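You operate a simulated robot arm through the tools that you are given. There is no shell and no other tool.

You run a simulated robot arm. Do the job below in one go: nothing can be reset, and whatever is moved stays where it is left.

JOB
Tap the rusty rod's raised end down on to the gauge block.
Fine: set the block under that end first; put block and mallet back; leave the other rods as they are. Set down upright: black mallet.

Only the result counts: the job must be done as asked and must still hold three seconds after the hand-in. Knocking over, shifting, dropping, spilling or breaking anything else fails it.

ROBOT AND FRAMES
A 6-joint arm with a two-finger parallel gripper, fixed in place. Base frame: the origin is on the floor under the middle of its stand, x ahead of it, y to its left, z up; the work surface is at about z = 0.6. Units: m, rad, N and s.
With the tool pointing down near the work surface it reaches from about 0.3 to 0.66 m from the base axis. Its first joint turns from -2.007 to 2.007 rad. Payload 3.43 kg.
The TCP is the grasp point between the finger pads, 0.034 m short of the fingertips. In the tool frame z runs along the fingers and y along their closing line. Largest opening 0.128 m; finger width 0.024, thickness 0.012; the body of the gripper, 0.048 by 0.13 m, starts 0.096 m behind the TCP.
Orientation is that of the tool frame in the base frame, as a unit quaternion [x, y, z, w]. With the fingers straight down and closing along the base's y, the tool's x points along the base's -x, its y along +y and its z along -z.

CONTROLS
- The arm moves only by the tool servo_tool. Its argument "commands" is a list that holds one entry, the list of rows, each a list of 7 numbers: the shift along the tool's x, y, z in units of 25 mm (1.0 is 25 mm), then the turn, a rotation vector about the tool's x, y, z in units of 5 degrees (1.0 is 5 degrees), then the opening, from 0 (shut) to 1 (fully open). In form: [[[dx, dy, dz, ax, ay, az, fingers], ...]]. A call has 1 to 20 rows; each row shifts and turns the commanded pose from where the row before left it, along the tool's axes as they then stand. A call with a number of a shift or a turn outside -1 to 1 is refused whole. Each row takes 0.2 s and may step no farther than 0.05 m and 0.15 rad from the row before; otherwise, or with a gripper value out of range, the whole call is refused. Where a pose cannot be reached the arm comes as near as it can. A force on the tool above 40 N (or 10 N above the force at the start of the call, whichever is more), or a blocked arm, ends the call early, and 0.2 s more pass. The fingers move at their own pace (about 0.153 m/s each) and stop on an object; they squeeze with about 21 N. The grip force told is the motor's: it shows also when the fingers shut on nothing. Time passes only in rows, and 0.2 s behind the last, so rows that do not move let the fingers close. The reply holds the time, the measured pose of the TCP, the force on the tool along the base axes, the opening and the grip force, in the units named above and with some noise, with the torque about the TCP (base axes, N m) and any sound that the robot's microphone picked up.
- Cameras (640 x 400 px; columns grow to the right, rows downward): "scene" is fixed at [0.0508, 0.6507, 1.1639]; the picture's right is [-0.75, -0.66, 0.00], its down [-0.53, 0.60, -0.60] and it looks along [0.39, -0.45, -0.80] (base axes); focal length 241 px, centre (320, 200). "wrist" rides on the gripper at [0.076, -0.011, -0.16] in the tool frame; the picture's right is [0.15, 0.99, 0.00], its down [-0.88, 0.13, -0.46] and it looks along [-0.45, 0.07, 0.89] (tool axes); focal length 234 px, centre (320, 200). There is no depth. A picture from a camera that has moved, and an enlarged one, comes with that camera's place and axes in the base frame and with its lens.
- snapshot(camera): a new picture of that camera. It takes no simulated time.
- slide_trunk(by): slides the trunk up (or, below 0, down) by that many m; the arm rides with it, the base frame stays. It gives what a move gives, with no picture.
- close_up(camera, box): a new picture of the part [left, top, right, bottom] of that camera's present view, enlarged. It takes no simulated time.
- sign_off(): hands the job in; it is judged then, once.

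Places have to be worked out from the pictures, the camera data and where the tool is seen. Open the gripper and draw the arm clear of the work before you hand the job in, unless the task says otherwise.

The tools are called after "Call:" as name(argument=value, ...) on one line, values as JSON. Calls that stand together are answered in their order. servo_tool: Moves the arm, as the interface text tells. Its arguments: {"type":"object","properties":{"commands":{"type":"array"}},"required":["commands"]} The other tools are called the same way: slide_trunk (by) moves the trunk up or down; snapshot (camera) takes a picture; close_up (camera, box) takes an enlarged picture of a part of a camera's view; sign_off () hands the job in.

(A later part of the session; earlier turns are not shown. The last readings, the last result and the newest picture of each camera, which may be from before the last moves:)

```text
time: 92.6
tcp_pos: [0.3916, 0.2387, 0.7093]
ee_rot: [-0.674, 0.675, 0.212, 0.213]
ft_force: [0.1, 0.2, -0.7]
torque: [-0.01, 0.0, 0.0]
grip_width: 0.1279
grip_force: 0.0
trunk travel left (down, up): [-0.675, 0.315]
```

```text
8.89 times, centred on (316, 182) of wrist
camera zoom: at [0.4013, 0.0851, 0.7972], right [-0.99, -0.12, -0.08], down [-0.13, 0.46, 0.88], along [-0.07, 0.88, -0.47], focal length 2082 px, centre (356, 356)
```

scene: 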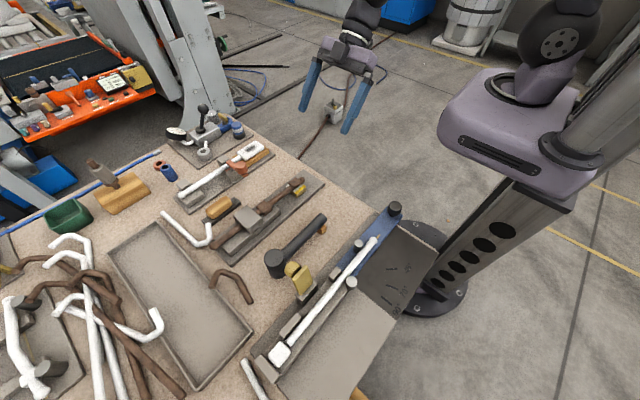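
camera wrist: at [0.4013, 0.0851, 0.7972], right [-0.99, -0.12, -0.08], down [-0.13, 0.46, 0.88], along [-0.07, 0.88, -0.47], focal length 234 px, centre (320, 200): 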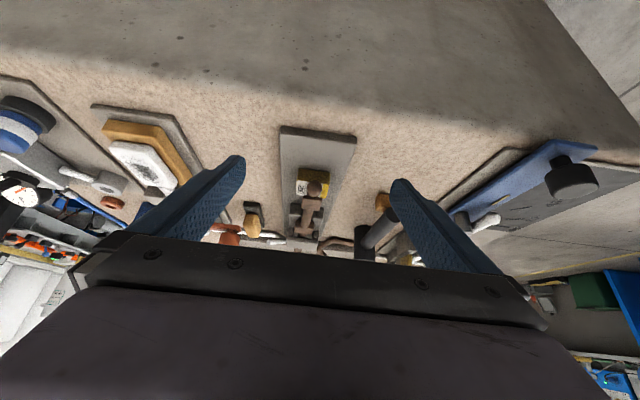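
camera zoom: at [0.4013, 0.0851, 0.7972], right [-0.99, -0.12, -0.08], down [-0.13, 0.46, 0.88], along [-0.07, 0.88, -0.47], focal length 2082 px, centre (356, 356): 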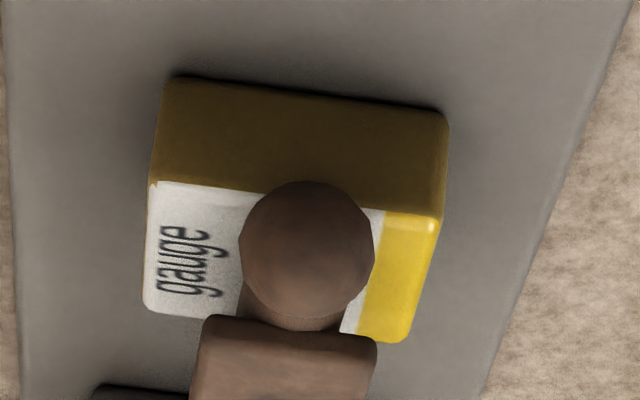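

The view is informative but the gap is hard to judge from one image. I go back up to a vertical pose over the rod end for a second, top-down measurement.

Call:
servo_tool(commands=[[[-0.63, 0, -0.9, 0, 0, 0, 1], [-0.63, 0, -0.9, 0, 0, 0, 1], [-0.63, 0, -0.9, 0, 0, 0, 1], [0, 0, 0, 0, 1, 0, 1], [0, 0, 0, 0, 1, 0, 1], [0, 0, 0, 0, 1, 0, 1], [0, 0, 0, 0, 1, 0, 1], [0, 0, 0, 0, 1, 0, 1], [0, 0, 0, 0, 1, 0, 1], [0, 0, 0, 0, 1, 0, 1], [-0.9, 0, 0, 0, 0, 0, 1], [-0.9, 0, 0, 0, 0, 0, 1], [-0.9, 0, 0, 0, 0, 0, 1], [-0.9, 0, 0, 0, 0, 0, 1], [-0.9, 0, 0, 0, 0, 0, 1], [0, 0, 0, 0, 0, 0, 1]]])

Call:
snapshot(camera="wrist")

Call:
close_up(camera="wrist", box=[285, 100, 365, 230])

Call:
close_up(camera="wrist", box=[295, 115, 345, 170])

```text
time: 96.0
tcp_pos: [0.3913, 0.3521, 0.7914]
ee_rot: [-0.707, 0.707, 0.001, 0.0]
ft_force: [-0.6, 0.0, 0.0]
torque: [-0.01, 0.0, 0.0]
grip_width: 0.1281
grip_force: 0.0
trunk travel left (down, up): [-0.675, 0.315]
```

```text
taken
camera wrist: at [0.4016, 0.2756, 0.9526], right [-0.99, -0.15, 0.0], down [-0.13, 0.88, 0.46], along [-0.07, 0.45, -0.89], focal length 234 px, centre (320, 200)
```

wrist: 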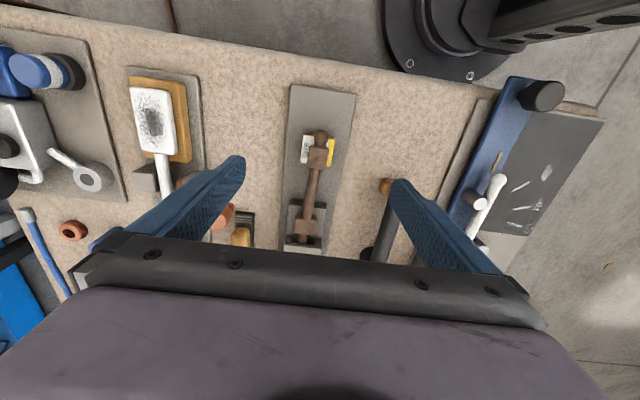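

```text
3.08 times, centred on (325, 165) of wrist
camera zoom: at [0.4016, 0.2756, 0.9526], right [-0.99, -0.15, 0.0], down [-0.13, 0.88, 0.46], along [-0.07, 0.45, -0.89], focal length 720 px, centre (305, 308)
```

zoom: 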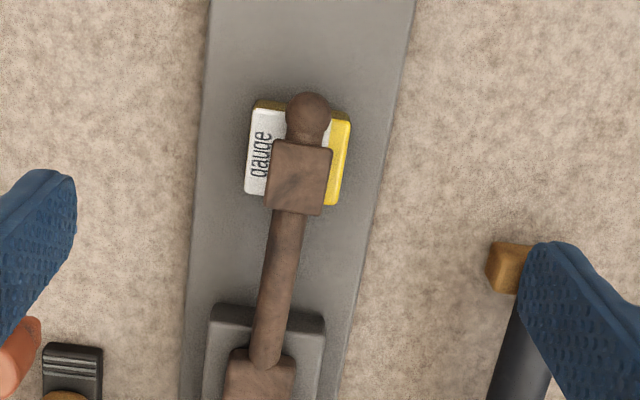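

```text
7.27 times, centred on (320, 142) of wrist
camera zoom: at [0.4016, 0.2756, 0.9526], right [-0.99, -0.15, 0.0], down [-0.13, 0.88, 0.46], along [-0.07, 0.45, -0.89], focal length 1703 px, centre (320, 618)
```

zoom: 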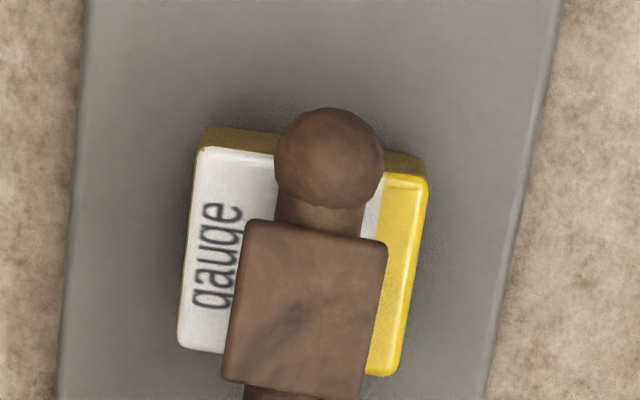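

From above: block centre (0.391, 0.363), ball centre ≈(0.389, 0.341). To settle whether there is a gap I want a nearly horizontal view from the −y side, so I back off in −y and pitch the tool ≈60°.

Call:
servo_tool(commands=[[[0.92, 0, 0, 0, 0, 0, 1], [0.92, 0, 0, 0, 0, 0, 1], [0.92, 0, 0, 0, 0, 0, 1], [0.92, 0, 0, 0, 0, 0, 1], [0.92, 0, 0, 0, 0, 0, 1], [0, 0, 0, 0, -1, 0, 1], [0, 0, 0, 0, -1, 0, 1], [0, 0, 0, 0, -1, 0, 1], [0, 0, 0, 0, -1, 0, 1], [0, 0, 0, 0, -1, 0, 1], [0, 0, 0, 0, -1, 0, 1], [0, 0, 0, 0, -1, 0, 1], [0, 0, 0, 0, -1, 0, 1], [0, 0, 0, 0, -1, 0, 1], [0, 0, 0, 0, -1, 0, 1], [0, 0, 0, 0, -1, 0, 1], [0, 0, 0, 0, -1, 0, 1], [0, 0, 0, 0, 0, 0, 1]]])

Call:
snapshot(camera="wrist")

Call:
snapshot(camera="scene")

```text
time: 99.8
tcp_pos: [0.3917, 0.2372, 0.7917]
ee_rot: [0.612, -0.612, -0.354, -0.354]
ft_force: [-0.6, -0.9, -0.4]
torque: [0.0, 0.0, -0.01]
grip_width: 0.1278
grip_force: 0.1
trunk travel left (down, up): [-0.675, 0.315]
```

```text
taken
camera wrist: at [0.4012, 0.06, 0.8067], right [-0.99, -0.07, -0.13], down [-0.13, 0.04, 0.99], along [-0.07, 1.0, -0.05], focal length 234 px, centre (320, 200)
```

wrist: 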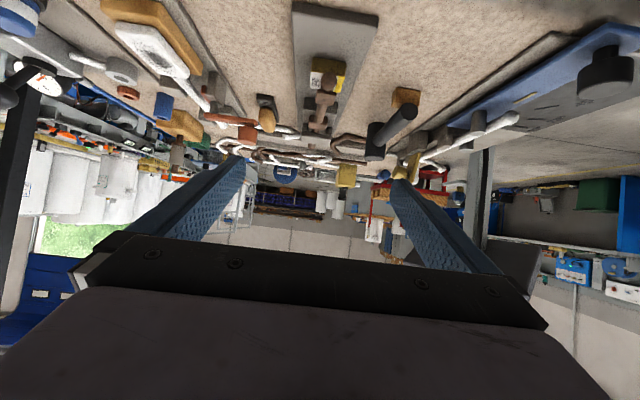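

```text
taken
```

scene: 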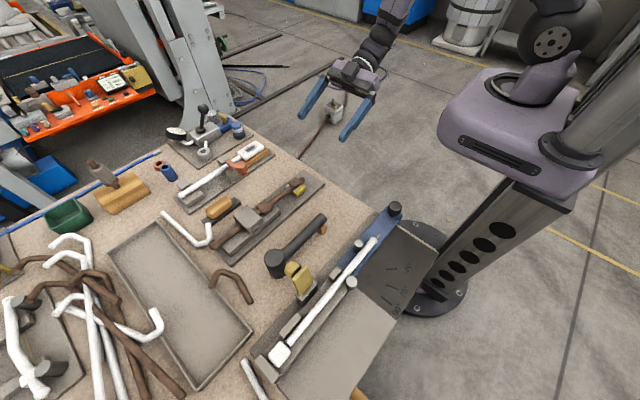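

The pose works. I lower about 12 cm so the camera is almost level with the block top.

Call:
servo_tool(commands=[[[0.866, 0, 0.5, 0, 0, 0, 1], [0.866, 0, 0.5, 0, 0, 0, 1], [0.866, 0, 0.5, 0, 0, 0, 1], [0.866, 0, 0.5, 0, 0, 0, 1], [0.866, 0, 0.5, 0, 0, 0, 1], [0, 0, 0, 0, 0, 0, 1]]])

Call:
snapshot(camera="wrist")

Call:
close_up(camera="wrist", box=[285, 140, 365, 200])

Call:
close_up(camera="wrist", box=[305, 155, 345, 185])

```text
time: 101.2
tcp_pos: [0.4058, 0.2385, 0.6738]
ee_rot: [0.613, -0.612, -0.356, -0.35]
ft_force: [0.0, 0.2, 0.4]
torque: [0.0, 0.0, 0.0]
grip_width: 0.128
grip_force: 0.1
out of reach, approached as far as the arm can: row 4, 5
trunk travel left (down, up): [-0.675, 0.315]
```

```text
taken
camera wrist: at [0.4178, 0.061, 0.6884], right [-0.99, -0.08, -0.12], down [-0.12, 0.05, 0.99], along [-0.07, 1.0, -0.06], focal length 234 px, centre (320, 200)
```

wrist: 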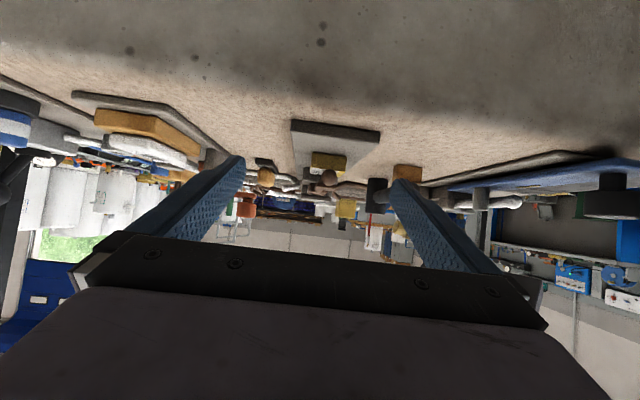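

```text
6.67 times, centred on (325, 170) of wrist
camera zoom: at [0.4178, 0.061, 0.6884], right [-0.99, -0.08, -0.12], down [-0.12, 0.05, 0.99], along [-0.07, 1.0, -0.06], focal length 1561 px, centre (287, 400)
```

zoom: 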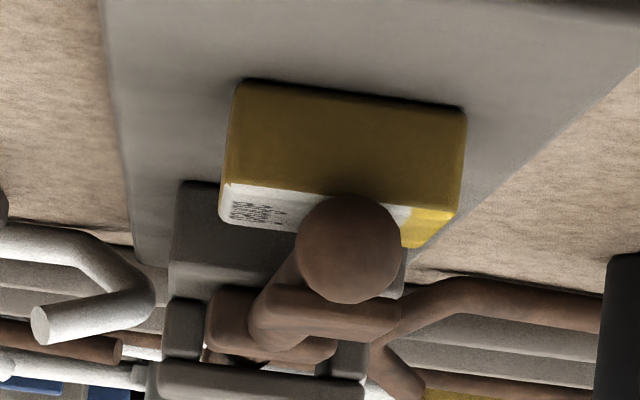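

```text
13.33 times, centred on (325, 170) of wrist
camera zoom: at [0.4178, 0.061, 0.6884], right [-0.99, -0.08, -0.12], down [-0.12, 0.05, 0.99], along [-0.07, 1.0, -0.06], focal length 3122 px, centre (253, 600)
```

zoom: 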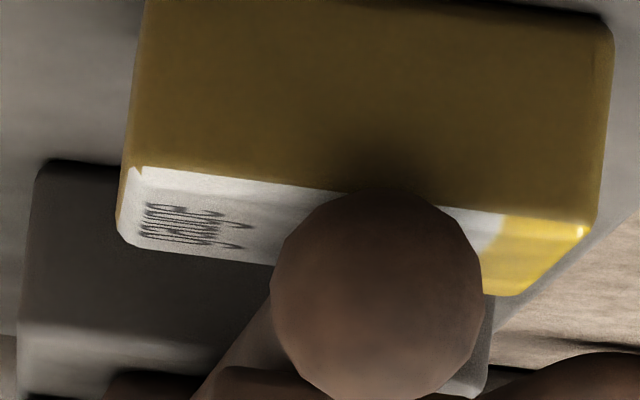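

In this near-level view the ball's underside coincides with the block's top edge (within ≈0.5 mm), with contact shading: the rod end is down on the block. I take one more scene close-up of the rod without obstruction.

Call:
close_up(camera="scene", box=[250, 165, 330, 215])

Call:
close_up(camera="scene", box=[258, 190, 294, 216])

Call:
close_up(camera="wrist", box=[312, 160, 338, 182])

```text
8.00 times, centred on (290, 190) of scene
camera zoom: at [0.0508, 0.6507, 1.1639], right [-0.75, -0.66, 0.0], down [-0.53, 0.6, -0.6], along [0.39, -0.45, -0.8], focal length 1930 px, centre (560, 280)
```

zoom: 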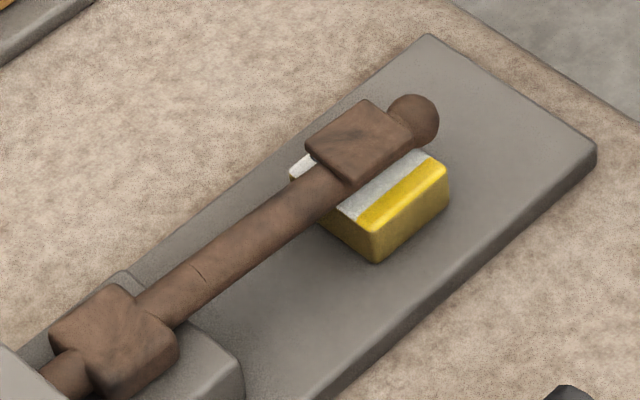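

```text
15.38 times, centred on (276, 203) of scene
camera zoom: at [0.0508, 0.6507, 1.1639], right [-0.75, -0.66, 0.0], down [-0.53, 0.6, -0.6], along [0.39, -0.45, -0.8], focal length 3712 px, centre (997, 154)
```

zoom: 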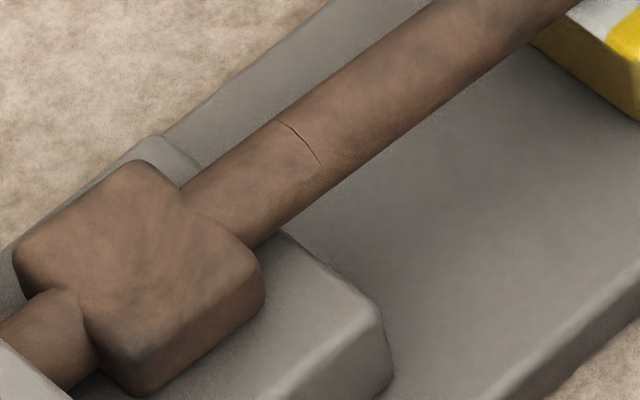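

```text
16.00 times, centred on (325, 171) of wrist
camera zoom: at [0.4178, 0.061, 0.6884], right [-0.99, -0.08, -0.12], down [-0.12, 0.05, 0.99], along [-0.07, 1.0, -0.06], focal length 3747 px, centre (240, 664)
```

zoom: 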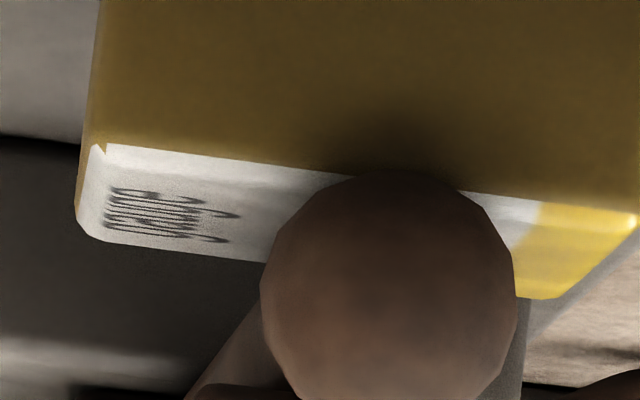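

The rod end is seated on the block. Now I retrieve the block: first I retrace upward and straighten the tool.

Call:
servo_tool(commands=[[[-0.866, 0, -0.5, 0, 0, 0, 1], [-0.866, 0, -0.5, 0, 0, 0, 1], [-0.866, 0, -0.5, 0, 0, 0, 1], [-0.866, 0, -0.5, 0, 0, 0, 1], [-0.866, 0, -0.5, 0, 0, 0, 1], [0, 0, 0, 0, 1, 0, 1], [0, 0, 0, 0, 1, 0, 1], [0, 0, 0, 0, 1, 0, 1], [0, 0, 0, 0, 1, 0, 1], [0, 0, 0, 0, 1, 0, 1], [0, 0, 0, 0, 1, 0, 1], [0, 0, 0, 0, 1, 0, 1], [0, 0, 0, 0, 1, 0, 1], [0, 0, 0, 0, 1, 0, 1], [0, 0, 0, 0, 1, 0, 1], [0, 0, 0, 0, 1, 0, 1], [0, 0, 0, 0, 1, 0, 1], [0, 0, 0, 0, 0, 0, 1]]])

Call:
snapshot(camera="wrist")

```text
time: 105.0
tcp_pos: [0.4073, 0.2377, 0.7989]
ee_rot: [0.707, -0.707, 0.001, 0.001]
ft_force: [0.1, -0.3, -0.7]
torque: [-0.02, -0.01, 0.02]
grip_width: 0.128
grip_force: 0.1
trunk travel left (down, up): [-0.675, 0.315]
```

```text
taken
camera wrist: at [0.4175, 0.1614, 0.9591], right [-0.99, -0.15, 0.0], down [-0.13, 0.88, 0.45], along [-0.07, 0.45, -0.89], focal length 234 px, centre (320, 200)
```

wrist: 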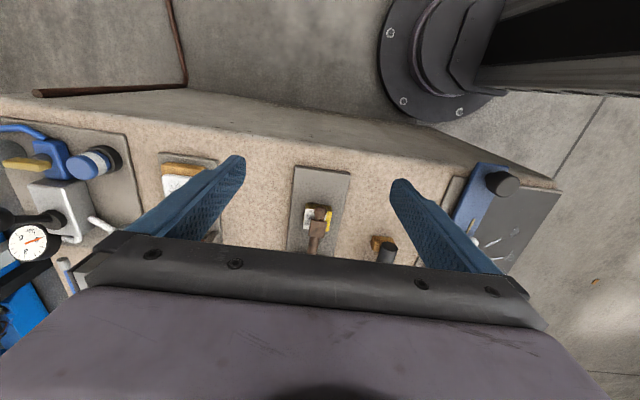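

I move above the block/rod (TCP ≈(0.391, 0.363)) with fingers at a moderate opening, and check the alignment.

Call:
servo_tool(commands=[[[-0.84, 0.103, 0, 0, 0, 0, 0.6], [-0.84, 0.103, 0, 0, 0, 0, 0.6], [-0.84, 0.103, 0, 0, 0, 0, 0.6], [-0.84, 0.103, 0, 0, 0, 0, 0.6], [-0.84, 0.103, 0, 0, 0, 0, 0.6], [-0.84, 0.103, 0, 0, 0, 0, 0.6], [0, 0, 0.8, 0, 0, 0, 0.6], [0, 0, 0.8, 0, 0, 0, 0.6], [0, 0, 0, 0, 0, 0, 0.6]]])

Call:
close_up(camera="wrist", box=[250, 100, 390, 260])

Call:
close_up(camera="wrist", box=[290, 130, 350, 205])

```text
time: 107.0
tcp_pos: [0.3916, 0.3639, 0.7574]
ee_rot: [-0.707, 0.707, 0.0, -0.001]
ft_force: [0.2, 0.5, -0.3]
torque: [0.01, 0.0, -0.03]
grip_width: 0.077
grip_force: 0.1
trunk travel left (down, up): [-0.675, 0.315]
```

```text
2.50 times, centred on (320, 180) of wrist
camera zoom: at [0.4015, 0.2881, 0.9183], right [-0.99, -0.15, 0.0], down [-0.13, 0.88, 0.46], along [-0.07, 0.45, -0.89], focal length 585 px, centre (320, 250)
```

zoom: 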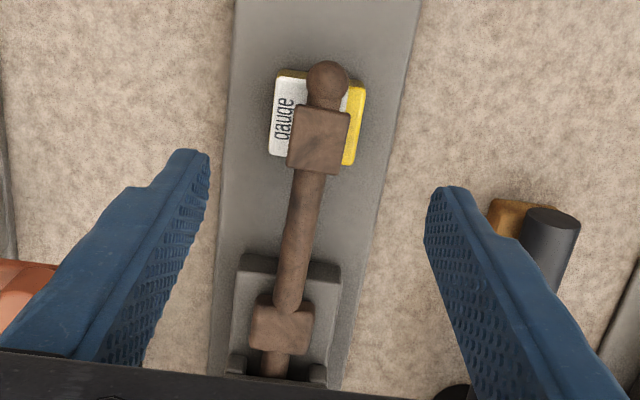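

```text
5.33 times, centred on (320, 168) of wrist
camera zoom: at [0.4015, 0.2881, 0.9183], right [-0.99, -0.15, 0.0], down [-0.13, 0.88, 0.46], along [-0.07, 0.45, -0.89], focal length 1249 px, centre (320, 373)
```

zoom: 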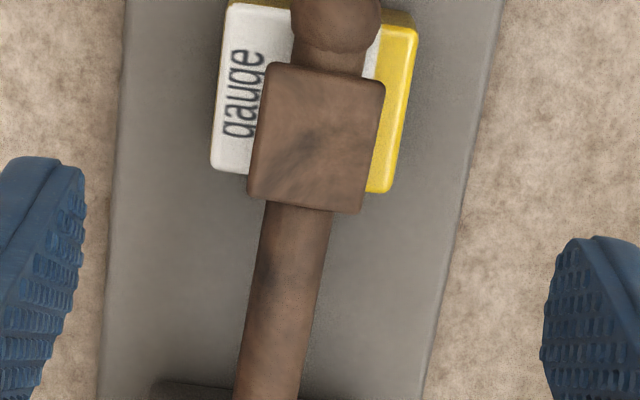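

Aligned: block centre ≈(0.391, 0.3625). I descend straddling the rod to gripping height (TCP z≈0.649).

Call:
servo_tool(commands=[[[0.03, -0.03, 0.8, 0, 0, 0, 0.6], [0, 0, 0.8, 0, 0, 0, 0.6], [0, 0, 0.8, 0, 0, 0, 0.6], [0, 0, 0.8, 0, 0, 0, 0.6], [0, 0, 0.6, 0, 0, 0, 0.6], [0, 0, 0.36, 0, 0, 0, 0.6], [0, 0, 0.18, 0, 0, 0, 0.6], [0, 0, 0, 0, 0, 0, 0.6]]])

Call:
close_up(camera="wrist", box=[250, 120, 390, 260])

Call:
close_up(camera="scene", box=[260, 150, 340, 210])

```text
time: 108.8
tcp_pos: [0.3925, 0.3641, 0.6515]
ee_rot: [-0.707, 0.707, 0.0, 0.001]
ft_force: [0.3, 1.3, 0.4]
torque: [0.0, -0.02, 0.02]
grip_width: 0.0768
grip_force: 0.1
trunk travel left (down, up): [-0.675, 0.315]
```

```text
2.86 times, centred on (320, 190) of wrist
camera zoom: at [0.4029, 0.2869, 0.8107], right [-0.99, -0.15, 0.0], down [-0.13, 0.88, 0.46], along [-0.07, 0.45, -0.89], focal length 669 px, centre (320, 229)
```

zoom: 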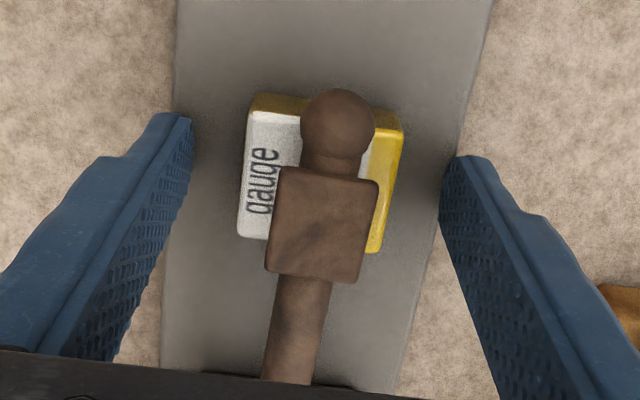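

```text
6.67 times, centred on (300, 180) of scene
camera zoom: at [0.0508, 0.6507, 1.1639], right [-0.75, -0.66, 0.0], down [-0.53, 0.6, -0.6], along [0.39, -0.45, -0.8], focal length 1608 px, centre (453, 333)
```

zoom: 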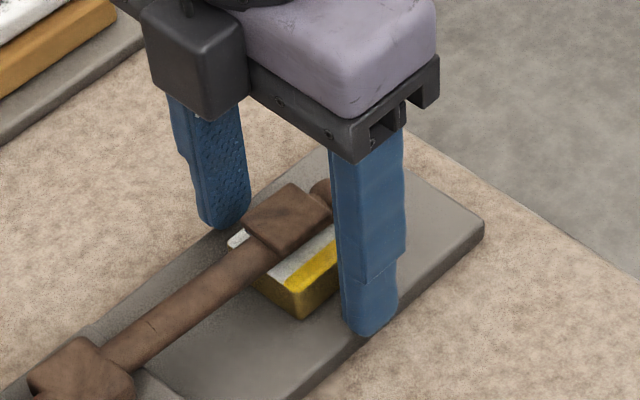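

The block lies ≈1.5 mm toward −x of the finger centre; I correct that, lower another 1.5 mm and close on the block.

Call:
servo_tool(commands=[[[0, 0.06, 0, 0, 0, 0, 0.6], [0, 0, 0.06, 0, 0, 0, 0.5], [0, 0, 0, 0, 0, 0, 0.38], [0, 0, 0, 0, 0, 0, 0.36], [0, 0, 0, 0, 0, 0, 0.34], [0, 0, 0, 0, 0, 0, 0], [0, 0, 0, 0, 0, 0, 0], [0, 0, 0, 0, 0, 0, 0]]])

Call:
close_up(camera="wrist", box=[250, 120, 390, 260])

Call:
close_up(camera="scene", box=[260, 150, 340, 210])

```text
time: 110.6
tcp_pos: [0.3903, 0.3615, 0.6487]
ee_rot: [0.708, -0.706, 0.0, -0.001]
ft_force: [0.4, -0.2, 0.4]
torque: [0.05, -0.01, -0.03]
grip_width: 0.0436
grip_force: 21.1
trunk travel left (down, up): [-0.675, 0.315]
```

```text
2.86 times, centred on (320, 190) of wrist
camera zoom: at [0.4016, 0.2867, 0.8091], right [-0.99, -0.15, 0.0], down [-0.13, 0.88, 0.46], along [-0.07, 0.45, -0.89], focal length 669 px, centre (320, 229)
```

zoom: 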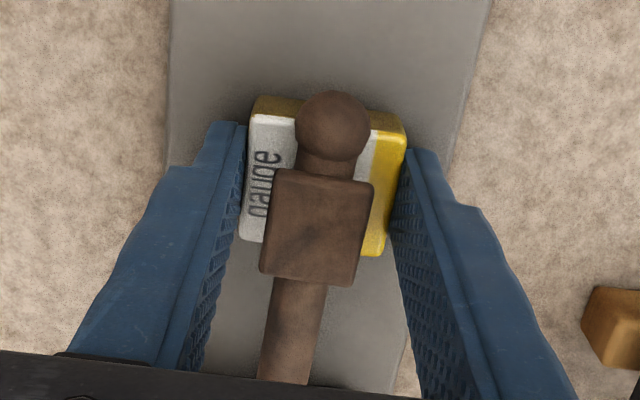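

```text
6.67 times, centred on (300, 180) of scene
camera zoom: at [0.0508, 0.6507, 1.1639], right [-0.75, -0.66, 0.0], down [-0.53, 0.6, -0.6], along [0.39, -0.45, -0.8], focal length 1608 px, centre (453, 333)
```

zoom: 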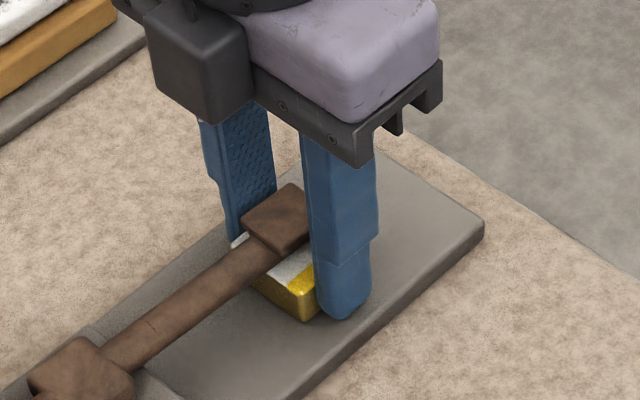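

Block gripped (0.0436, 21 N) with no disturbance. I slide it straight out in −y, slowly, first only 1 cm to watch the forces.

Call:
servo_tool(commands=[[[0.08, 0, 0, 0, 0, 0, 0], [0.1, 0, 0, 0, 0, 0, 0], [0.1, 0, 0, 0, 0, 0, 0], [0.1, 0, 0, 0, 0, 0, 0]]])

Call:
close_up(camera="wrist", box=[250, 120, 390, 260])

Call:
close_up(camera="scene", box=[260, 150, 340, 210])

```text
time: 111.6
tcp_pos: [0.391, 0.3521, 0.6487]
ee_rot: [-0.707, 0.707, 0.0, 0.0]
ft_force: [0.4, 0.9, 0.7]
torque: [0.02, -0.01, -0.04]
grip_width: 0.0434
grip_force: 21.0
trunk travel left (down, up): [-0.675, 0.315]
```

```text
2.86 times, centred on (320, 190) of wrist
camera zoom: at [0.4012, 0.2771, 0.8091], right [-0.99, -0.15, 0.0], down [-0.13, 0.88, 0.46], along [-0.07, 0.45, -0.89], focal length 669 px, centre (320, 229)
```

zoom: 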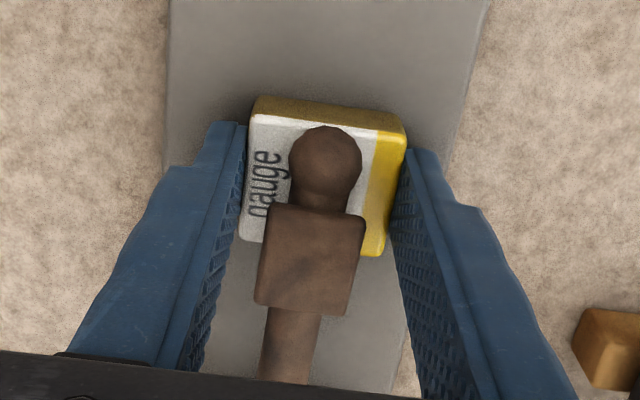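

```text
6.67 times, centred on (300, 180) of scene
camera zoom: at [0.0508, 0.6507, 1.1639], right [-0.75, -0.66, 0.0], down [-0.53, 0.6, -0.6], along [0.39, -0.45, -0.8], focal length 1608 px, centre (453, 333)
```

zoom: 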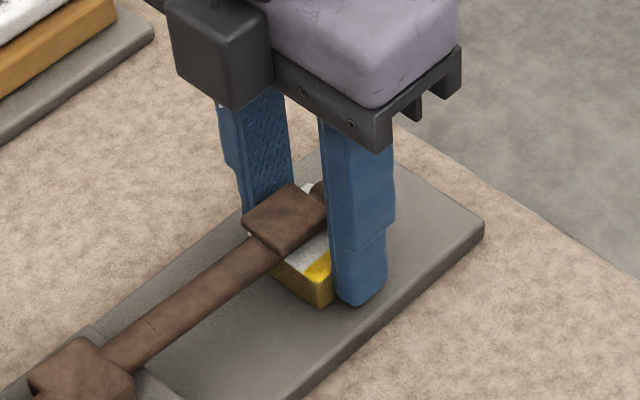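

It slid 1 cm with no measurable drag, so the rod end is just about at the block's top. With the block now fully under the ball, I do a fine feel-test: raise the block in 0.5 mm steps and watch for contact force, to measure any remaining gap.

Call:
servo_tool(commands=[[[0, 0, -0.02, 0, 0, 0, 0], [0, 0, 0, 0, 0, 0, 0]]])

Call:
servo_tool(commands=[[[0, 0, -0.02, 0, 0, 0, 0], [0, 0, 0, 0, 0, 0, 0]]])

```text
time: 112.2
tcp_pos: [0.3897, 0.3532, 0.6491]
ee_rot: [0.708, -0.707, 0.0, 0.0]
ft_force: [-0.4, 0.9, -1.3]
torque: [0.0, -0.01, 0.01]
grip_width: 0.0434
grip_force: 21.5
trunk travel left (down, up): [-0.675, 0.315]
```

```text
time: 112.8
tcp_pos: [0.3905, 0.3525, 0.6499]
ee_rot: [0.708, -0.707, 0.0, 0.001]
ft_force: [-0.6, -1.0, -0.8]
torque: [-0.02, -0.01, -0.04]
grip_width: 0.0436
grip_force: 20.8
trunk travel left (down, up): [-0.675, 0.315]
```

No contact yet after 1 mm. I continue in 0.5 mm steps.

Call:
servo_tool(commands=[[[0, 0, -0.02, 0, 0, 0, 0], [0, 0, 0, 0, 0, 0, 0]]])

Call:
servo_tool(commands=[[[0, 0, -0.02, 0, 0, 0, 0], [0, 0, 0, 0, 0, 0, 0]]])

Call:
close_up(camera="wrist", box=[290, 130, 350, 205])

```text
time: 113.4
tcp_pos: [0.3904, 0.3533, 0.6505]
ee_rot: [-0.707, 0.707, 0.001, 0.0]
ft_force: [0.7, -0.2, -1.1]
torque: [0.01, 0.0, 0.0]
grip_width: 0.0434
grip_force: 21.5
trunk travel left (down, up): [-0.675, 0.315]
```

```text
time: 114.0
tcp_pos: [0.3903, 0.3538, 0.6506]
ee_rot: [0.707, -0.707, 0.0, -0.001]
ft_force: [0.4, 0.3, -1.5]
torque: [0.02, 0.03, -0.01]
grip_width: 0.0435
grip_force: 21.6
trunk travel left (down, up): [-0.675, 0.315]
```

```text
5.33 times, centred on (320, 168) of wrist
camera zoom: at [0.4012, 0.2773, 0.8108], right [-0.99, -0.15, 0.0], down [-0.13, 0.88, 0.46], along [-0.07, 0.45, -0.89], focal length 1249 px, centre (320, 373)
```

zoom: 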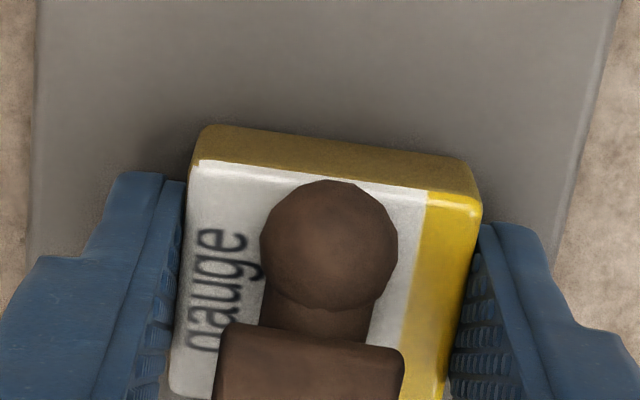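

Still no contact at 2 mm. I continue the feel-test.

Call:
servo_tool(commands=[[[0, 0, -0.02, 0, 0, 0, 0], [0, 0, 0, 0, 0, 0, 0]]])

Call:
servo_tool(commands=[[[0, 0, -0.02, 0, 0, 0, 0], [0, 0, 0, 0, 0, 0, 0]]])

Call:
close_up(camera="scene", box=[250, 165, 330, 215])

```text
time: 114.6
tcp_pos: [0.3901, 0.3545, 0.6509]
ee_rot: [0.708, -0.707, 0.0, 0.0]
ft_force: [-0.4, 0.3, -2.0]
torque: [-0.03, 0.01, 0.01]
grip_width: 0.0436
grip_force: 21.3
trunk travel left (down, up): [-0.675, 0.315]
```

```text
time: 115.2
tcp_pos: [0.3905, 0.3531, 0.6518]
ee_rot: [0.708, -0.707, 0.0, 0.0]
ft_force: [-0.1, 0.0, -2.2]
torque: [0.01, 0.01, -0.04]
grip_width: 0.0434
grip_force: 20.8
trunk travel left (down, up): [-0.675, 0.315]
```

```text
8.00 times, centred on (290, 190) of scene
camera zoom: at [0.0508, 0.6507, 1.1639], right [-0.75, -0.66, 0.0], down [-0.53, 0.6, -0.6], along [0.39, -0.45, -0.8], focal length 1930 px, centre (560, 280)
```

zoom: 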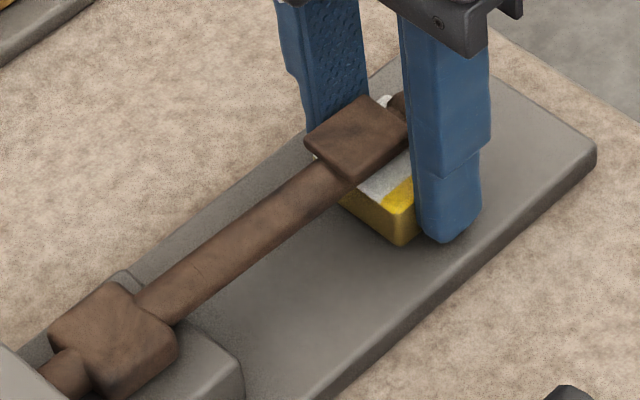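

The scene view shows the rod was lifted slightly with very little force, so a gap of ≈1.5–2 mm remained (the last hard taps probably rebounded). I set the block back down right here, where the ball is now fully over its top, and will seat the rod with a gentle mallet stroke.

Call:
servo_tool(commands=[[[0, 0, 0.04, 0, 0, 0, 0], [0, 0, 0.04, 0, 0, 0, 0], [0, 0, 0.04, 0, 0, 0, 0], [0, 0, 0.02, 0, 0, 0, 0], [0, 0, 0, 0, 0, 0, 0]]])

Call:
close_up(camera="scene", box=[250, 165, 330, 215])

Call:
close_up(camera="wrist", box=[290, 130, 350, 205])

```text
time: 116.4
tcp_pos: [0.3905, 0.3531, 0.6485]
ee_rot: [0.707, -0.707, 0.0, -0.001]
ft_force: [-0.9, -0.5, 5.9]
torque: [-0.12, 0.1, 0.02]
grip_width: 0.0437
grip_force: 20.2
trunk travel left (down, up): [-0.675, 0.315]
```

```text
8.00 times, centred on (290, 190) of scene
camera zoom: at [0.0508, 0.6507, 1.1639], right [-0.75, -0.66, 0.0], down [-0.53, 0.6, -0.6], along [0.39, -0.45, -0.8], focal length 1930 px, centre (560, 280)
```

zoom: 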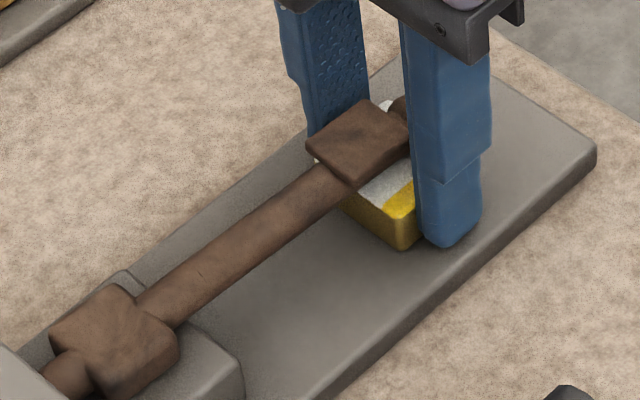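

```text
5.33 times, centred on (320, 168) of wrist
camera zoom: at [0.4008, 0.2767, 0.8091], right [-0.99, -0.15, 0.0], down [-0.13, 0.88, 0.46], along [-0.07, 0.45, -0.89], focal length 1249 px, centre (320, 373)
```

zoom: 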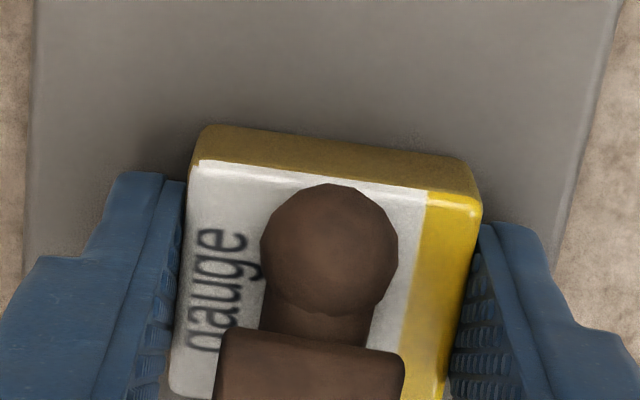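

The rod went back down with the block, so it behaves elastically and about 1.5–2 mm of gap remains. I release the block here and look again at low angle before deciding on more taps.

Call:
servo_tool(commands=[[[0, 0, -0.02, 0, 0, 0, 0], [0, 0, 0, 0, 0, 0, 0.36], [0, 0, 0, 0, 0, 0, 0.45], [0, 0, 0, 0, 0, 0, 0.6], [0, 0, 0, 0, 0, 0, 0.6], [0, 0, -0.6, 0, 0, 0, 0.6], [0, 0, -0.9, 0, 0, 0, 0.6], [0, 0, -0.9, 0, 0, 0, 0.6], [0, 0, -0.9, 0, 0, 0, 0.6], [0, 0, -0.9, 0, 0, 0, 0.6], [0, 0, -0.9, 0, 0, 0, 0.6], [0, 0, -0.9, 0, 0, 0, 0.8], [0, 0, 0, 0, 0, 0, 1]]])

Call:
close_up(camera="wrist", box=[285, 90, 365, 220])

Call:
close_up(camera="scene", box=[250, 165, 330, 215])

```text
time: 119.2
tcp_pos: [0.3902, 0.3535, 0.7983]
ee_rot: [-0.707, 0.707, 0.0, -0.001]
ft_force: [-0.2, 0.7, -0.1]
torque: [0.01, -0.01, -0.01]
grip_width: 0.1279
grip_force: 0.0
trunk travel left (down, up): [-0.675, 0.315]
```

```text
3.08 times, centred on (325, 155) of wrist
camera zoom: at [0.4005, 0.2771, 0.9589], right [-0.99, -0.15, 0.0], down [-0.13, 0.88, 0.46], along [-0.07, 0.45, -0.89], focal length 720 px, centre (305, 338)
```

zoom: 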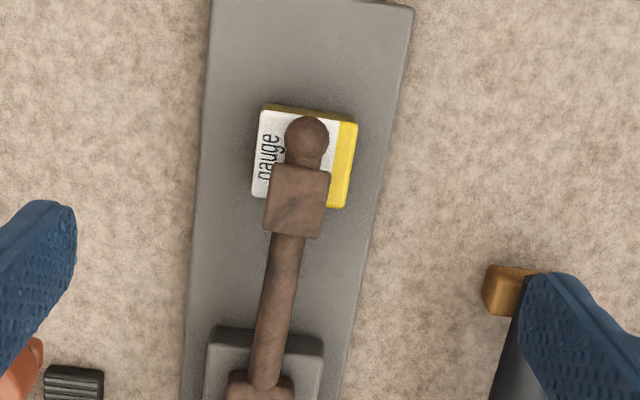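

```text
8.00 times, centred on (290, 190) of scene
camera zoom: at [0.0508, 0.6507, 1.1639], right [-0.75, -0.66, 0.0], down [-0.53, 0.6, -0.6], along [0.39, -0.45, -0.8], focal length 1930 px, centre (560, 280)
```

zoom: 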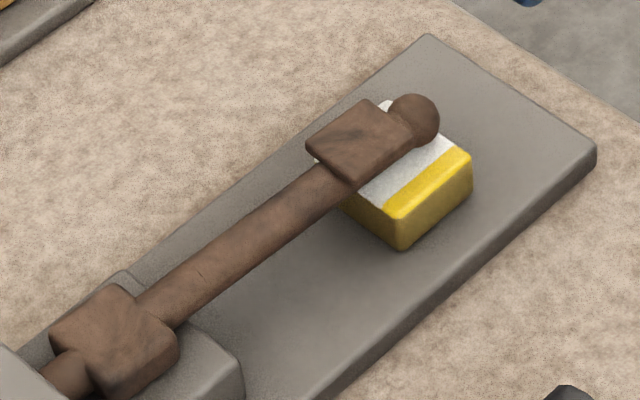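

Block now sits squarely under the ball. I repeat the near-level view from the −y side.

Call:
servo_tool(commands=[[[0.93, 0, 0, 0, 0, 0, 1], [0.93, 0, 0, 0, 0, 0, 1], [0.93, 0, 0, 0, 0, 0, 1], [0.93, 0, 0, 0, 0, 0, 1], [0.93, 0, 0, 0, 0, 0, 1], [0, 0, 0, 0, -1, 0, 1], [0, 0, 0, 0, -1, 0, 1], [0, 0, 0, 0, -1, 0, 1], [0, 0, 0, 0, -1, 0, 1], [0, 0, 0, 0, -1, 0, 1], [0, 0, 0, 0, -1, 0, 1], [0, 0, 0, 0, -1, 0, 1], [0, 0, 0, 0, -1, 0, 1], [0, 0, 0, 0, -1, 0, 1], [0, 0, 0, 0, -1, 0, 1], [0, 0, 0, 0, -1, 0, 1], [0, 0, 0, 0, -1, 0, 1], [0, 0, 0, 0, 0, 0, 1]]])

Call:
servo_tool(commands=[[[0.866, 0, 0.5, 0, 0, 0, 1], [0.866, 0, 0.5, 0, 0, 0, 1], [0.866, 0, 0.5, 0, 0, 0, 1], [0.6, 0, 0.346, 0, 0, 0, 1], [0, 0, 0, 0, 0, 0, 1]]])

Call:
close_up(camera="wrist", box=[285, 140, 365, 200])

Call:
snapshot(camera="wrist")

```text
time: 123.0
tcp_pos: [0.3922, 0.2391, 0.7981]
ee_rot: [0.612, -0.612, -0.354, -0.355]
ft_force: [0.5, 1.2, 0.2]
torque: [0.0, 0.05, -0.02]
grip_width: 0.1282
grip_force: 0.0
trunk travel left (down, up): [-0.675, 0.315]
```

```text
time: 124.2
tcp_pos: [0.3917, 0.2369, 0.7072]
ee_rot: [-0.612, 0.613, 0.354, 0.352]
ft_force: [-0.4, -0.5, -0.5]
torque: [0.03, -0.02, -0.03]
grip_width: 0.128
grip_force: 0.1
trunk travel left (down, up): [-0.675, 0.315]
```

```text
6.67 times, centred on (325, 170) of wrist
camera zoom: at [0.4035, 0.0608, 0.7225], right [-0.99, -0.08, -0.12], down [-0.13, 0.05, 0.99], along [-0.07, 1.0, -0.06], focal length 1561 px, centre (287, 400)
```

zoom: 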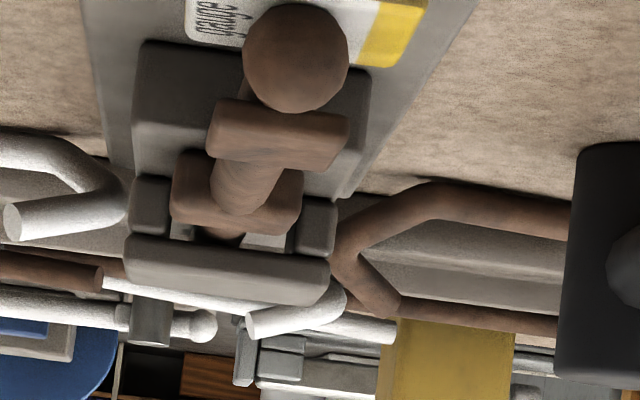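

```text
taken
camera wrist: at [0.4035, 0.0608, 0.7225], right [-0.99, -0.08, -0.12], down [-0.13, 0.05, 0.99], along [-0.07, 1.0, -0.06], focal length 234 px, centre (320, 200)
```

wrist: 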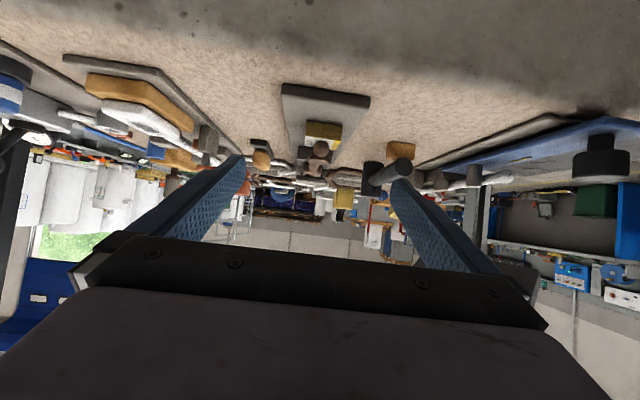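

Camera is at z 0.7225. I use the trunk slide to come 4 cm lower for a flatter view.

Call:
slide_trunk(by=-0.04)

Call:
snapshot(camera="wrist")

Call:
close_up(camera="wrist", box=[285, 135, 365, 195])

Call:
close_up(camera="wrist", box=[300, 150, 340, 180])

```text
time: 125.0
tcp_pos: [0.392, 0.2363, 0.6674]
ee_rot: [-0.612, 0.614, 0.354, 0.351]
ft_force: [-0.4, -0.5, 0.1]
torque: [-0.01, 0.02, -0.02]
grip_width: 0.1281
grip_force: 0.0
trunk travel left (down, up): [-0.635, 0.355]
```

```text
taken
camera wrist: at [0.4033, 0.0608, 0.6827], right [-0.99, -0.08, -0.12], down [-0.13, 0.05, 0.99], along [-0.07, 1.0, -0.06], focal length 234 px, centre (320, 200)
```

wrist: 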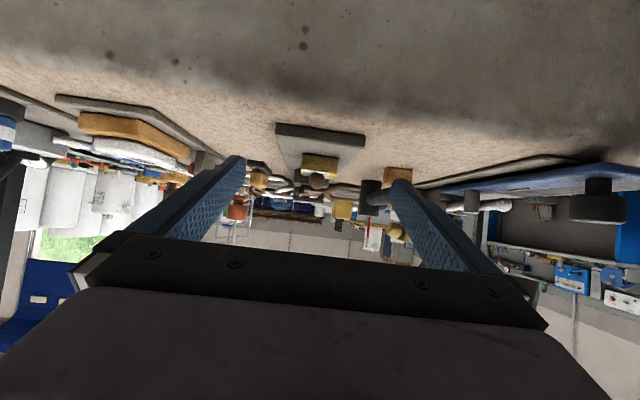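

```text
6.67 times, centred on (325, 165) of wrist
camera zoom: at [0.4033, 0.0608, 0.6827], right [-0.99, -0.08, -0.12], down [-0.13, 0.05, 0.99], along [-0.07, 1.0, -0.06], focal length 1561 px, centre (287, 433)
```

zoom: 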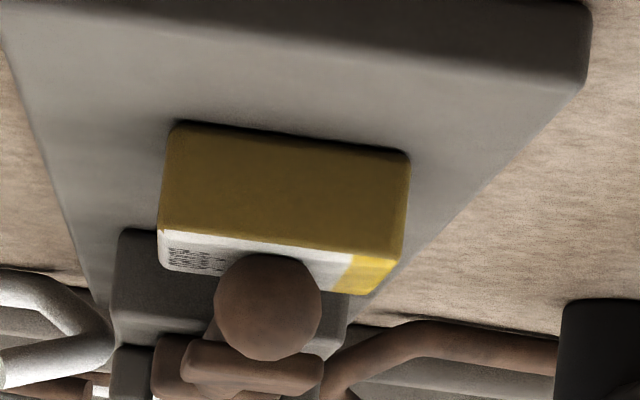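

```text
13.33 times, centred on (320, 165) of wrist
camera zoom: at [0.4033, 0.0608, 0.6827], right [-0.99, -0.08, -0.12], down [-0.13, 0.05, 0.99], along [-0.07, 1.0, -0.06], focal length 3122 px, centre (320, 667)
```

zoom: 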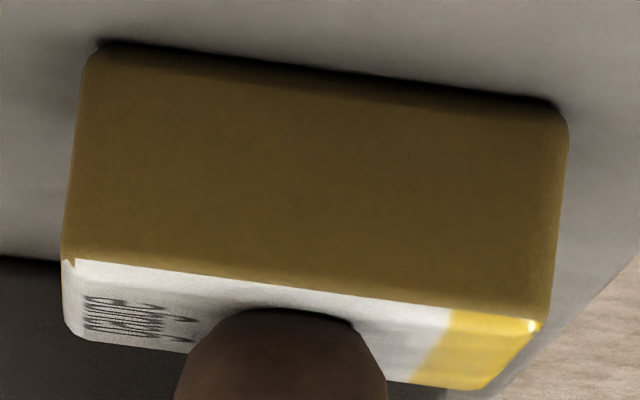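

At 10° elevation the ball's underside meets the block top with a contact shadow; the computed gap is only ≈0.4 mm ± 0.4. The rod end is down on the block. I bring the trunk back up and straighten the tool to fetch the block.

Call:
slide_trunk(by=0.04)

Call:
servo_tool(commands=[[[-0.6, 0, -0.346, 0, 0, 0, 1], [-0.866, 0, -0.5, 0, 0, 0, 1], [-0.866, 0, -0.5, 0, 0, 0, 1], [-0.866, 0, -0.5, 0, 0, 0, 1], [0, 0, 0, 0, 1, 0, 1], [0, 0, 0, 0, 1, 0, 1], [0, 0, 0, 0, 1, 0, 1], [0, 0, 0, 0, 1, 0, 1], [0, 0, 0, 0, 1, 0, 1], [0, 0, 0, 0, 1, 0, 1], [0, 0, 0, 0, 1, 0, 1], [0, 0, 0, 0, 1, 0, 1], [0, 0, 0, 0, 1, 0, 1], [0, 0, 0, 0, 1, 0, 1], [0, 0, 0, 0, 1, 0, 1], [0, 0, 0, 0, 1, 0, 1], [0, 0, 0, 0, 0, 0, 1]]])

```text
time: 125.9
tcp_pos: [0.3923, 0.2364, 0.7066]
ee_rot: [-0.612, 0.613, 0.355, 0.352]
ft_force: [0.4, -1.3, 0.8]
torque: [-0.01, 0.01, -0.04]
grip_width: 0.1281
grip_force: 0.0
trunk travel left (down, up): [-0.675, 0.315]
```

```text
time: 129.5
tcp_pos: [0.3926, 0.2374, 0.7993]
ee_rot: [0.708, -0.706, -0.001, 0.003]
ft_force: [0.1, 0.7, 0.4]
torque: [0.02, -0.01, 0.0]
grip_width: 0.1276
grip_force: 0.0
trunk travel left (down, up): [-0.675, 0.315]
```

Tool is straight again. I return exactly above the block by the reverse path (fingers at 0.6 opening).

Call:
servo_tool(commands=[[[-0.93, 0, 0, 0, 0, 0, 0.6], [-0.93, 0, 0, 0, 0, 0, 0.6], [-0.93, 0, 0, 0, 0, 0, 0.6], [-0.93, 0, 0, 0, 0, 0, 0.6], [-0.93, 0, 0, 0, 0, 0, 0.6], [0, 0, 0.8, 0, 0, 0, 0.6], [0, 0, 0.8, 0, 0, 0, 0.6], [0, 0, 0, 0, 0, 0, 0.6]]])

Call:
close_up(camera="wrist", box=[250, 100, 390, 260])

```text
time: 131.3
tcp_pos: [0.3932, 0.3533, 0.7595]
ee_rot: [0.708, -0.706, -0.001, 0.002]
ft_force: [-0.3, 0.4, -0.6]
torque: [0.01, 0.0, -0.05]
grip_width: 0.0769
grip_force: 0.0
trunk travel left (down, up): [-0.675, 0.315]
```

```text
2.50 times, centred on (320, 180) of wrist
camera zoom: at [0.4041, 0.2771, 0.9195], right [-0.99, -0.15, 0.01], down [-0.13, 0.88, 0.45], along [-0.07, 0.45, -0.89], focal length 585 px, centre (320, 250)
```

zoom: 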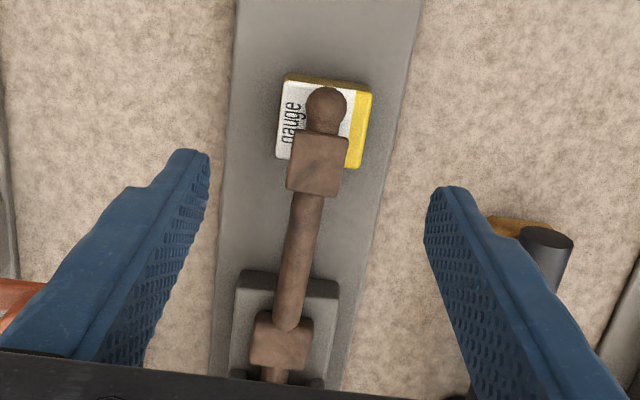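

A few mm of x drift appeared; I correct it (−3.6 mm) and descend to just above grip height, then check centring.

Call:
servo_tool(commands=[[[0, 0.144, 0.5, 0, 0, 0, 0.6], [0, 0, 0.8, 0, 0, 0, 0.6], [0, 0, 0.8, 0, 0, 0, 0.6], [0, 0, 0.8, 0, 0, 0, 0.6], [0, 0, 0.7, 0, 0, 0, 0.6], [0, 0, 0.5, 0, 0, 0, 0.6], [0, 0, 0.2, 0, 0, 0, 0.6], [0, 0, 0, 0, 0, 0, 0.5], [0, 0, 0, 0, 0, 0, 0.5]]])

Call:
close_up(camera="wrist", box=[250, 120, 390, 260])

Call:
close_up(camera="scene", box=[260, 150, 340, 210])

```text
time: 133.3
tcp_pos: [0.3879, 0.3523, 0.6527]
ee_rot: [0.708, -0.707, -0.001, 0.002]
ft_force: [-0.3, -0.5, 0.5]
torque: [0.01, -0.02, 0.04]
grip_width: 0.064
grip_force: 0.1
trunk travel left (down, up): [-0.675, 0.315]
```

```text
2.86 times, centred on (320, 190) of wrist
camera zoom: at [0.3995, 0.277, 0.8126], right [-0.99, -0.15, 0.01], down [-0.13, 0.88, 0.46], along [-0.07, 0.45, -0.89], focal length 669 px, centre (320, 229)
```

zoom: 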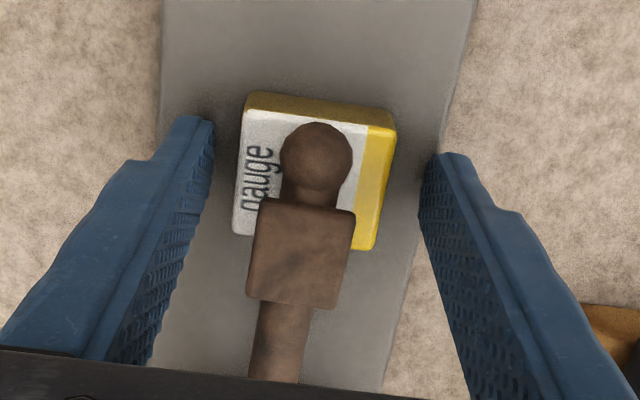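

```text
6.67 times, centred on (300, 180) of scene
camera zoom: at [0.0508, 0.6507, 1.1639], right [-0.75, -0.66, 0.0], down [-0.53, 0.6, -0.6], along [0.39, -0.45, -0.8], focal length 1608 px, centre (453, 333)
```

zoom: 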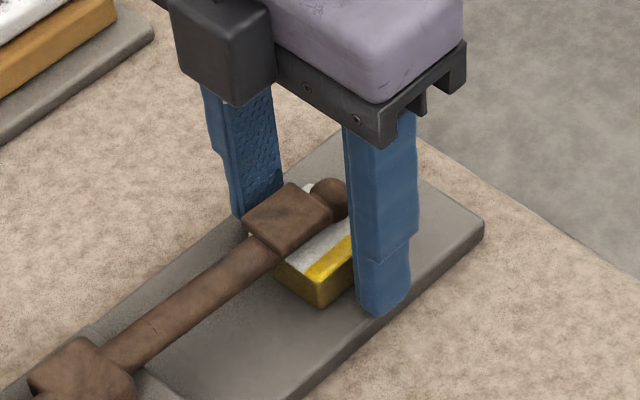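

Centred within ≈0.5 mm. I lower the last 3.5 mm and close on the block.

Call:
servo_tool(commands=[[[0, 0, 0.1, 0, 0, 0, 0.45], [0, 0, 0.05, 0, 0, 0, 0.4], [0, 0, 0, 0, 0, 0, 0.37], [0, 0, 0, 0, 0, 0, 0.35], [0, 0, 0, 0, 0, 0, 0], [0, 0, 0, 0, 0, 0, 0], [0, 0, 0, 0, 0, 0, 0]]])

Call:
close_up(camera="wrist", box=[250, 120, 390, 260])

```text
time: 134.9
tcp_pos: [0.3898, 0.3534, 0.6493]
ee_rot: [0.707, -0.707, -0.001, 0.002]
ft_force: [0.9, 0.7, 0.3]
torque: [0.02, -0.01, 0.0]
grip_width: 0.0432
grip_force: 21.1
trunk travel left (down, up): [-0.675, 0.315]
```

```text
2.86 times, centred on (320, 190) of wrist
camera zoom: at [0.4, 0.2774, 0.8088], right [-0.99, -0.15, 0.01], down [-0.13, 0.88, 0.46], along [-0.07, 0.45, -0.89], focal length 669 px, centre (320, 229)
```

zoom: 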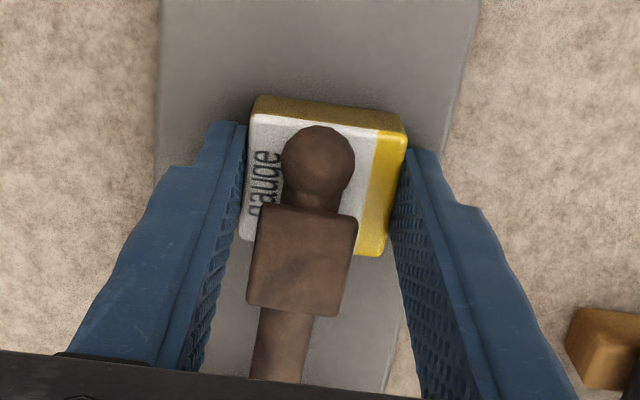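

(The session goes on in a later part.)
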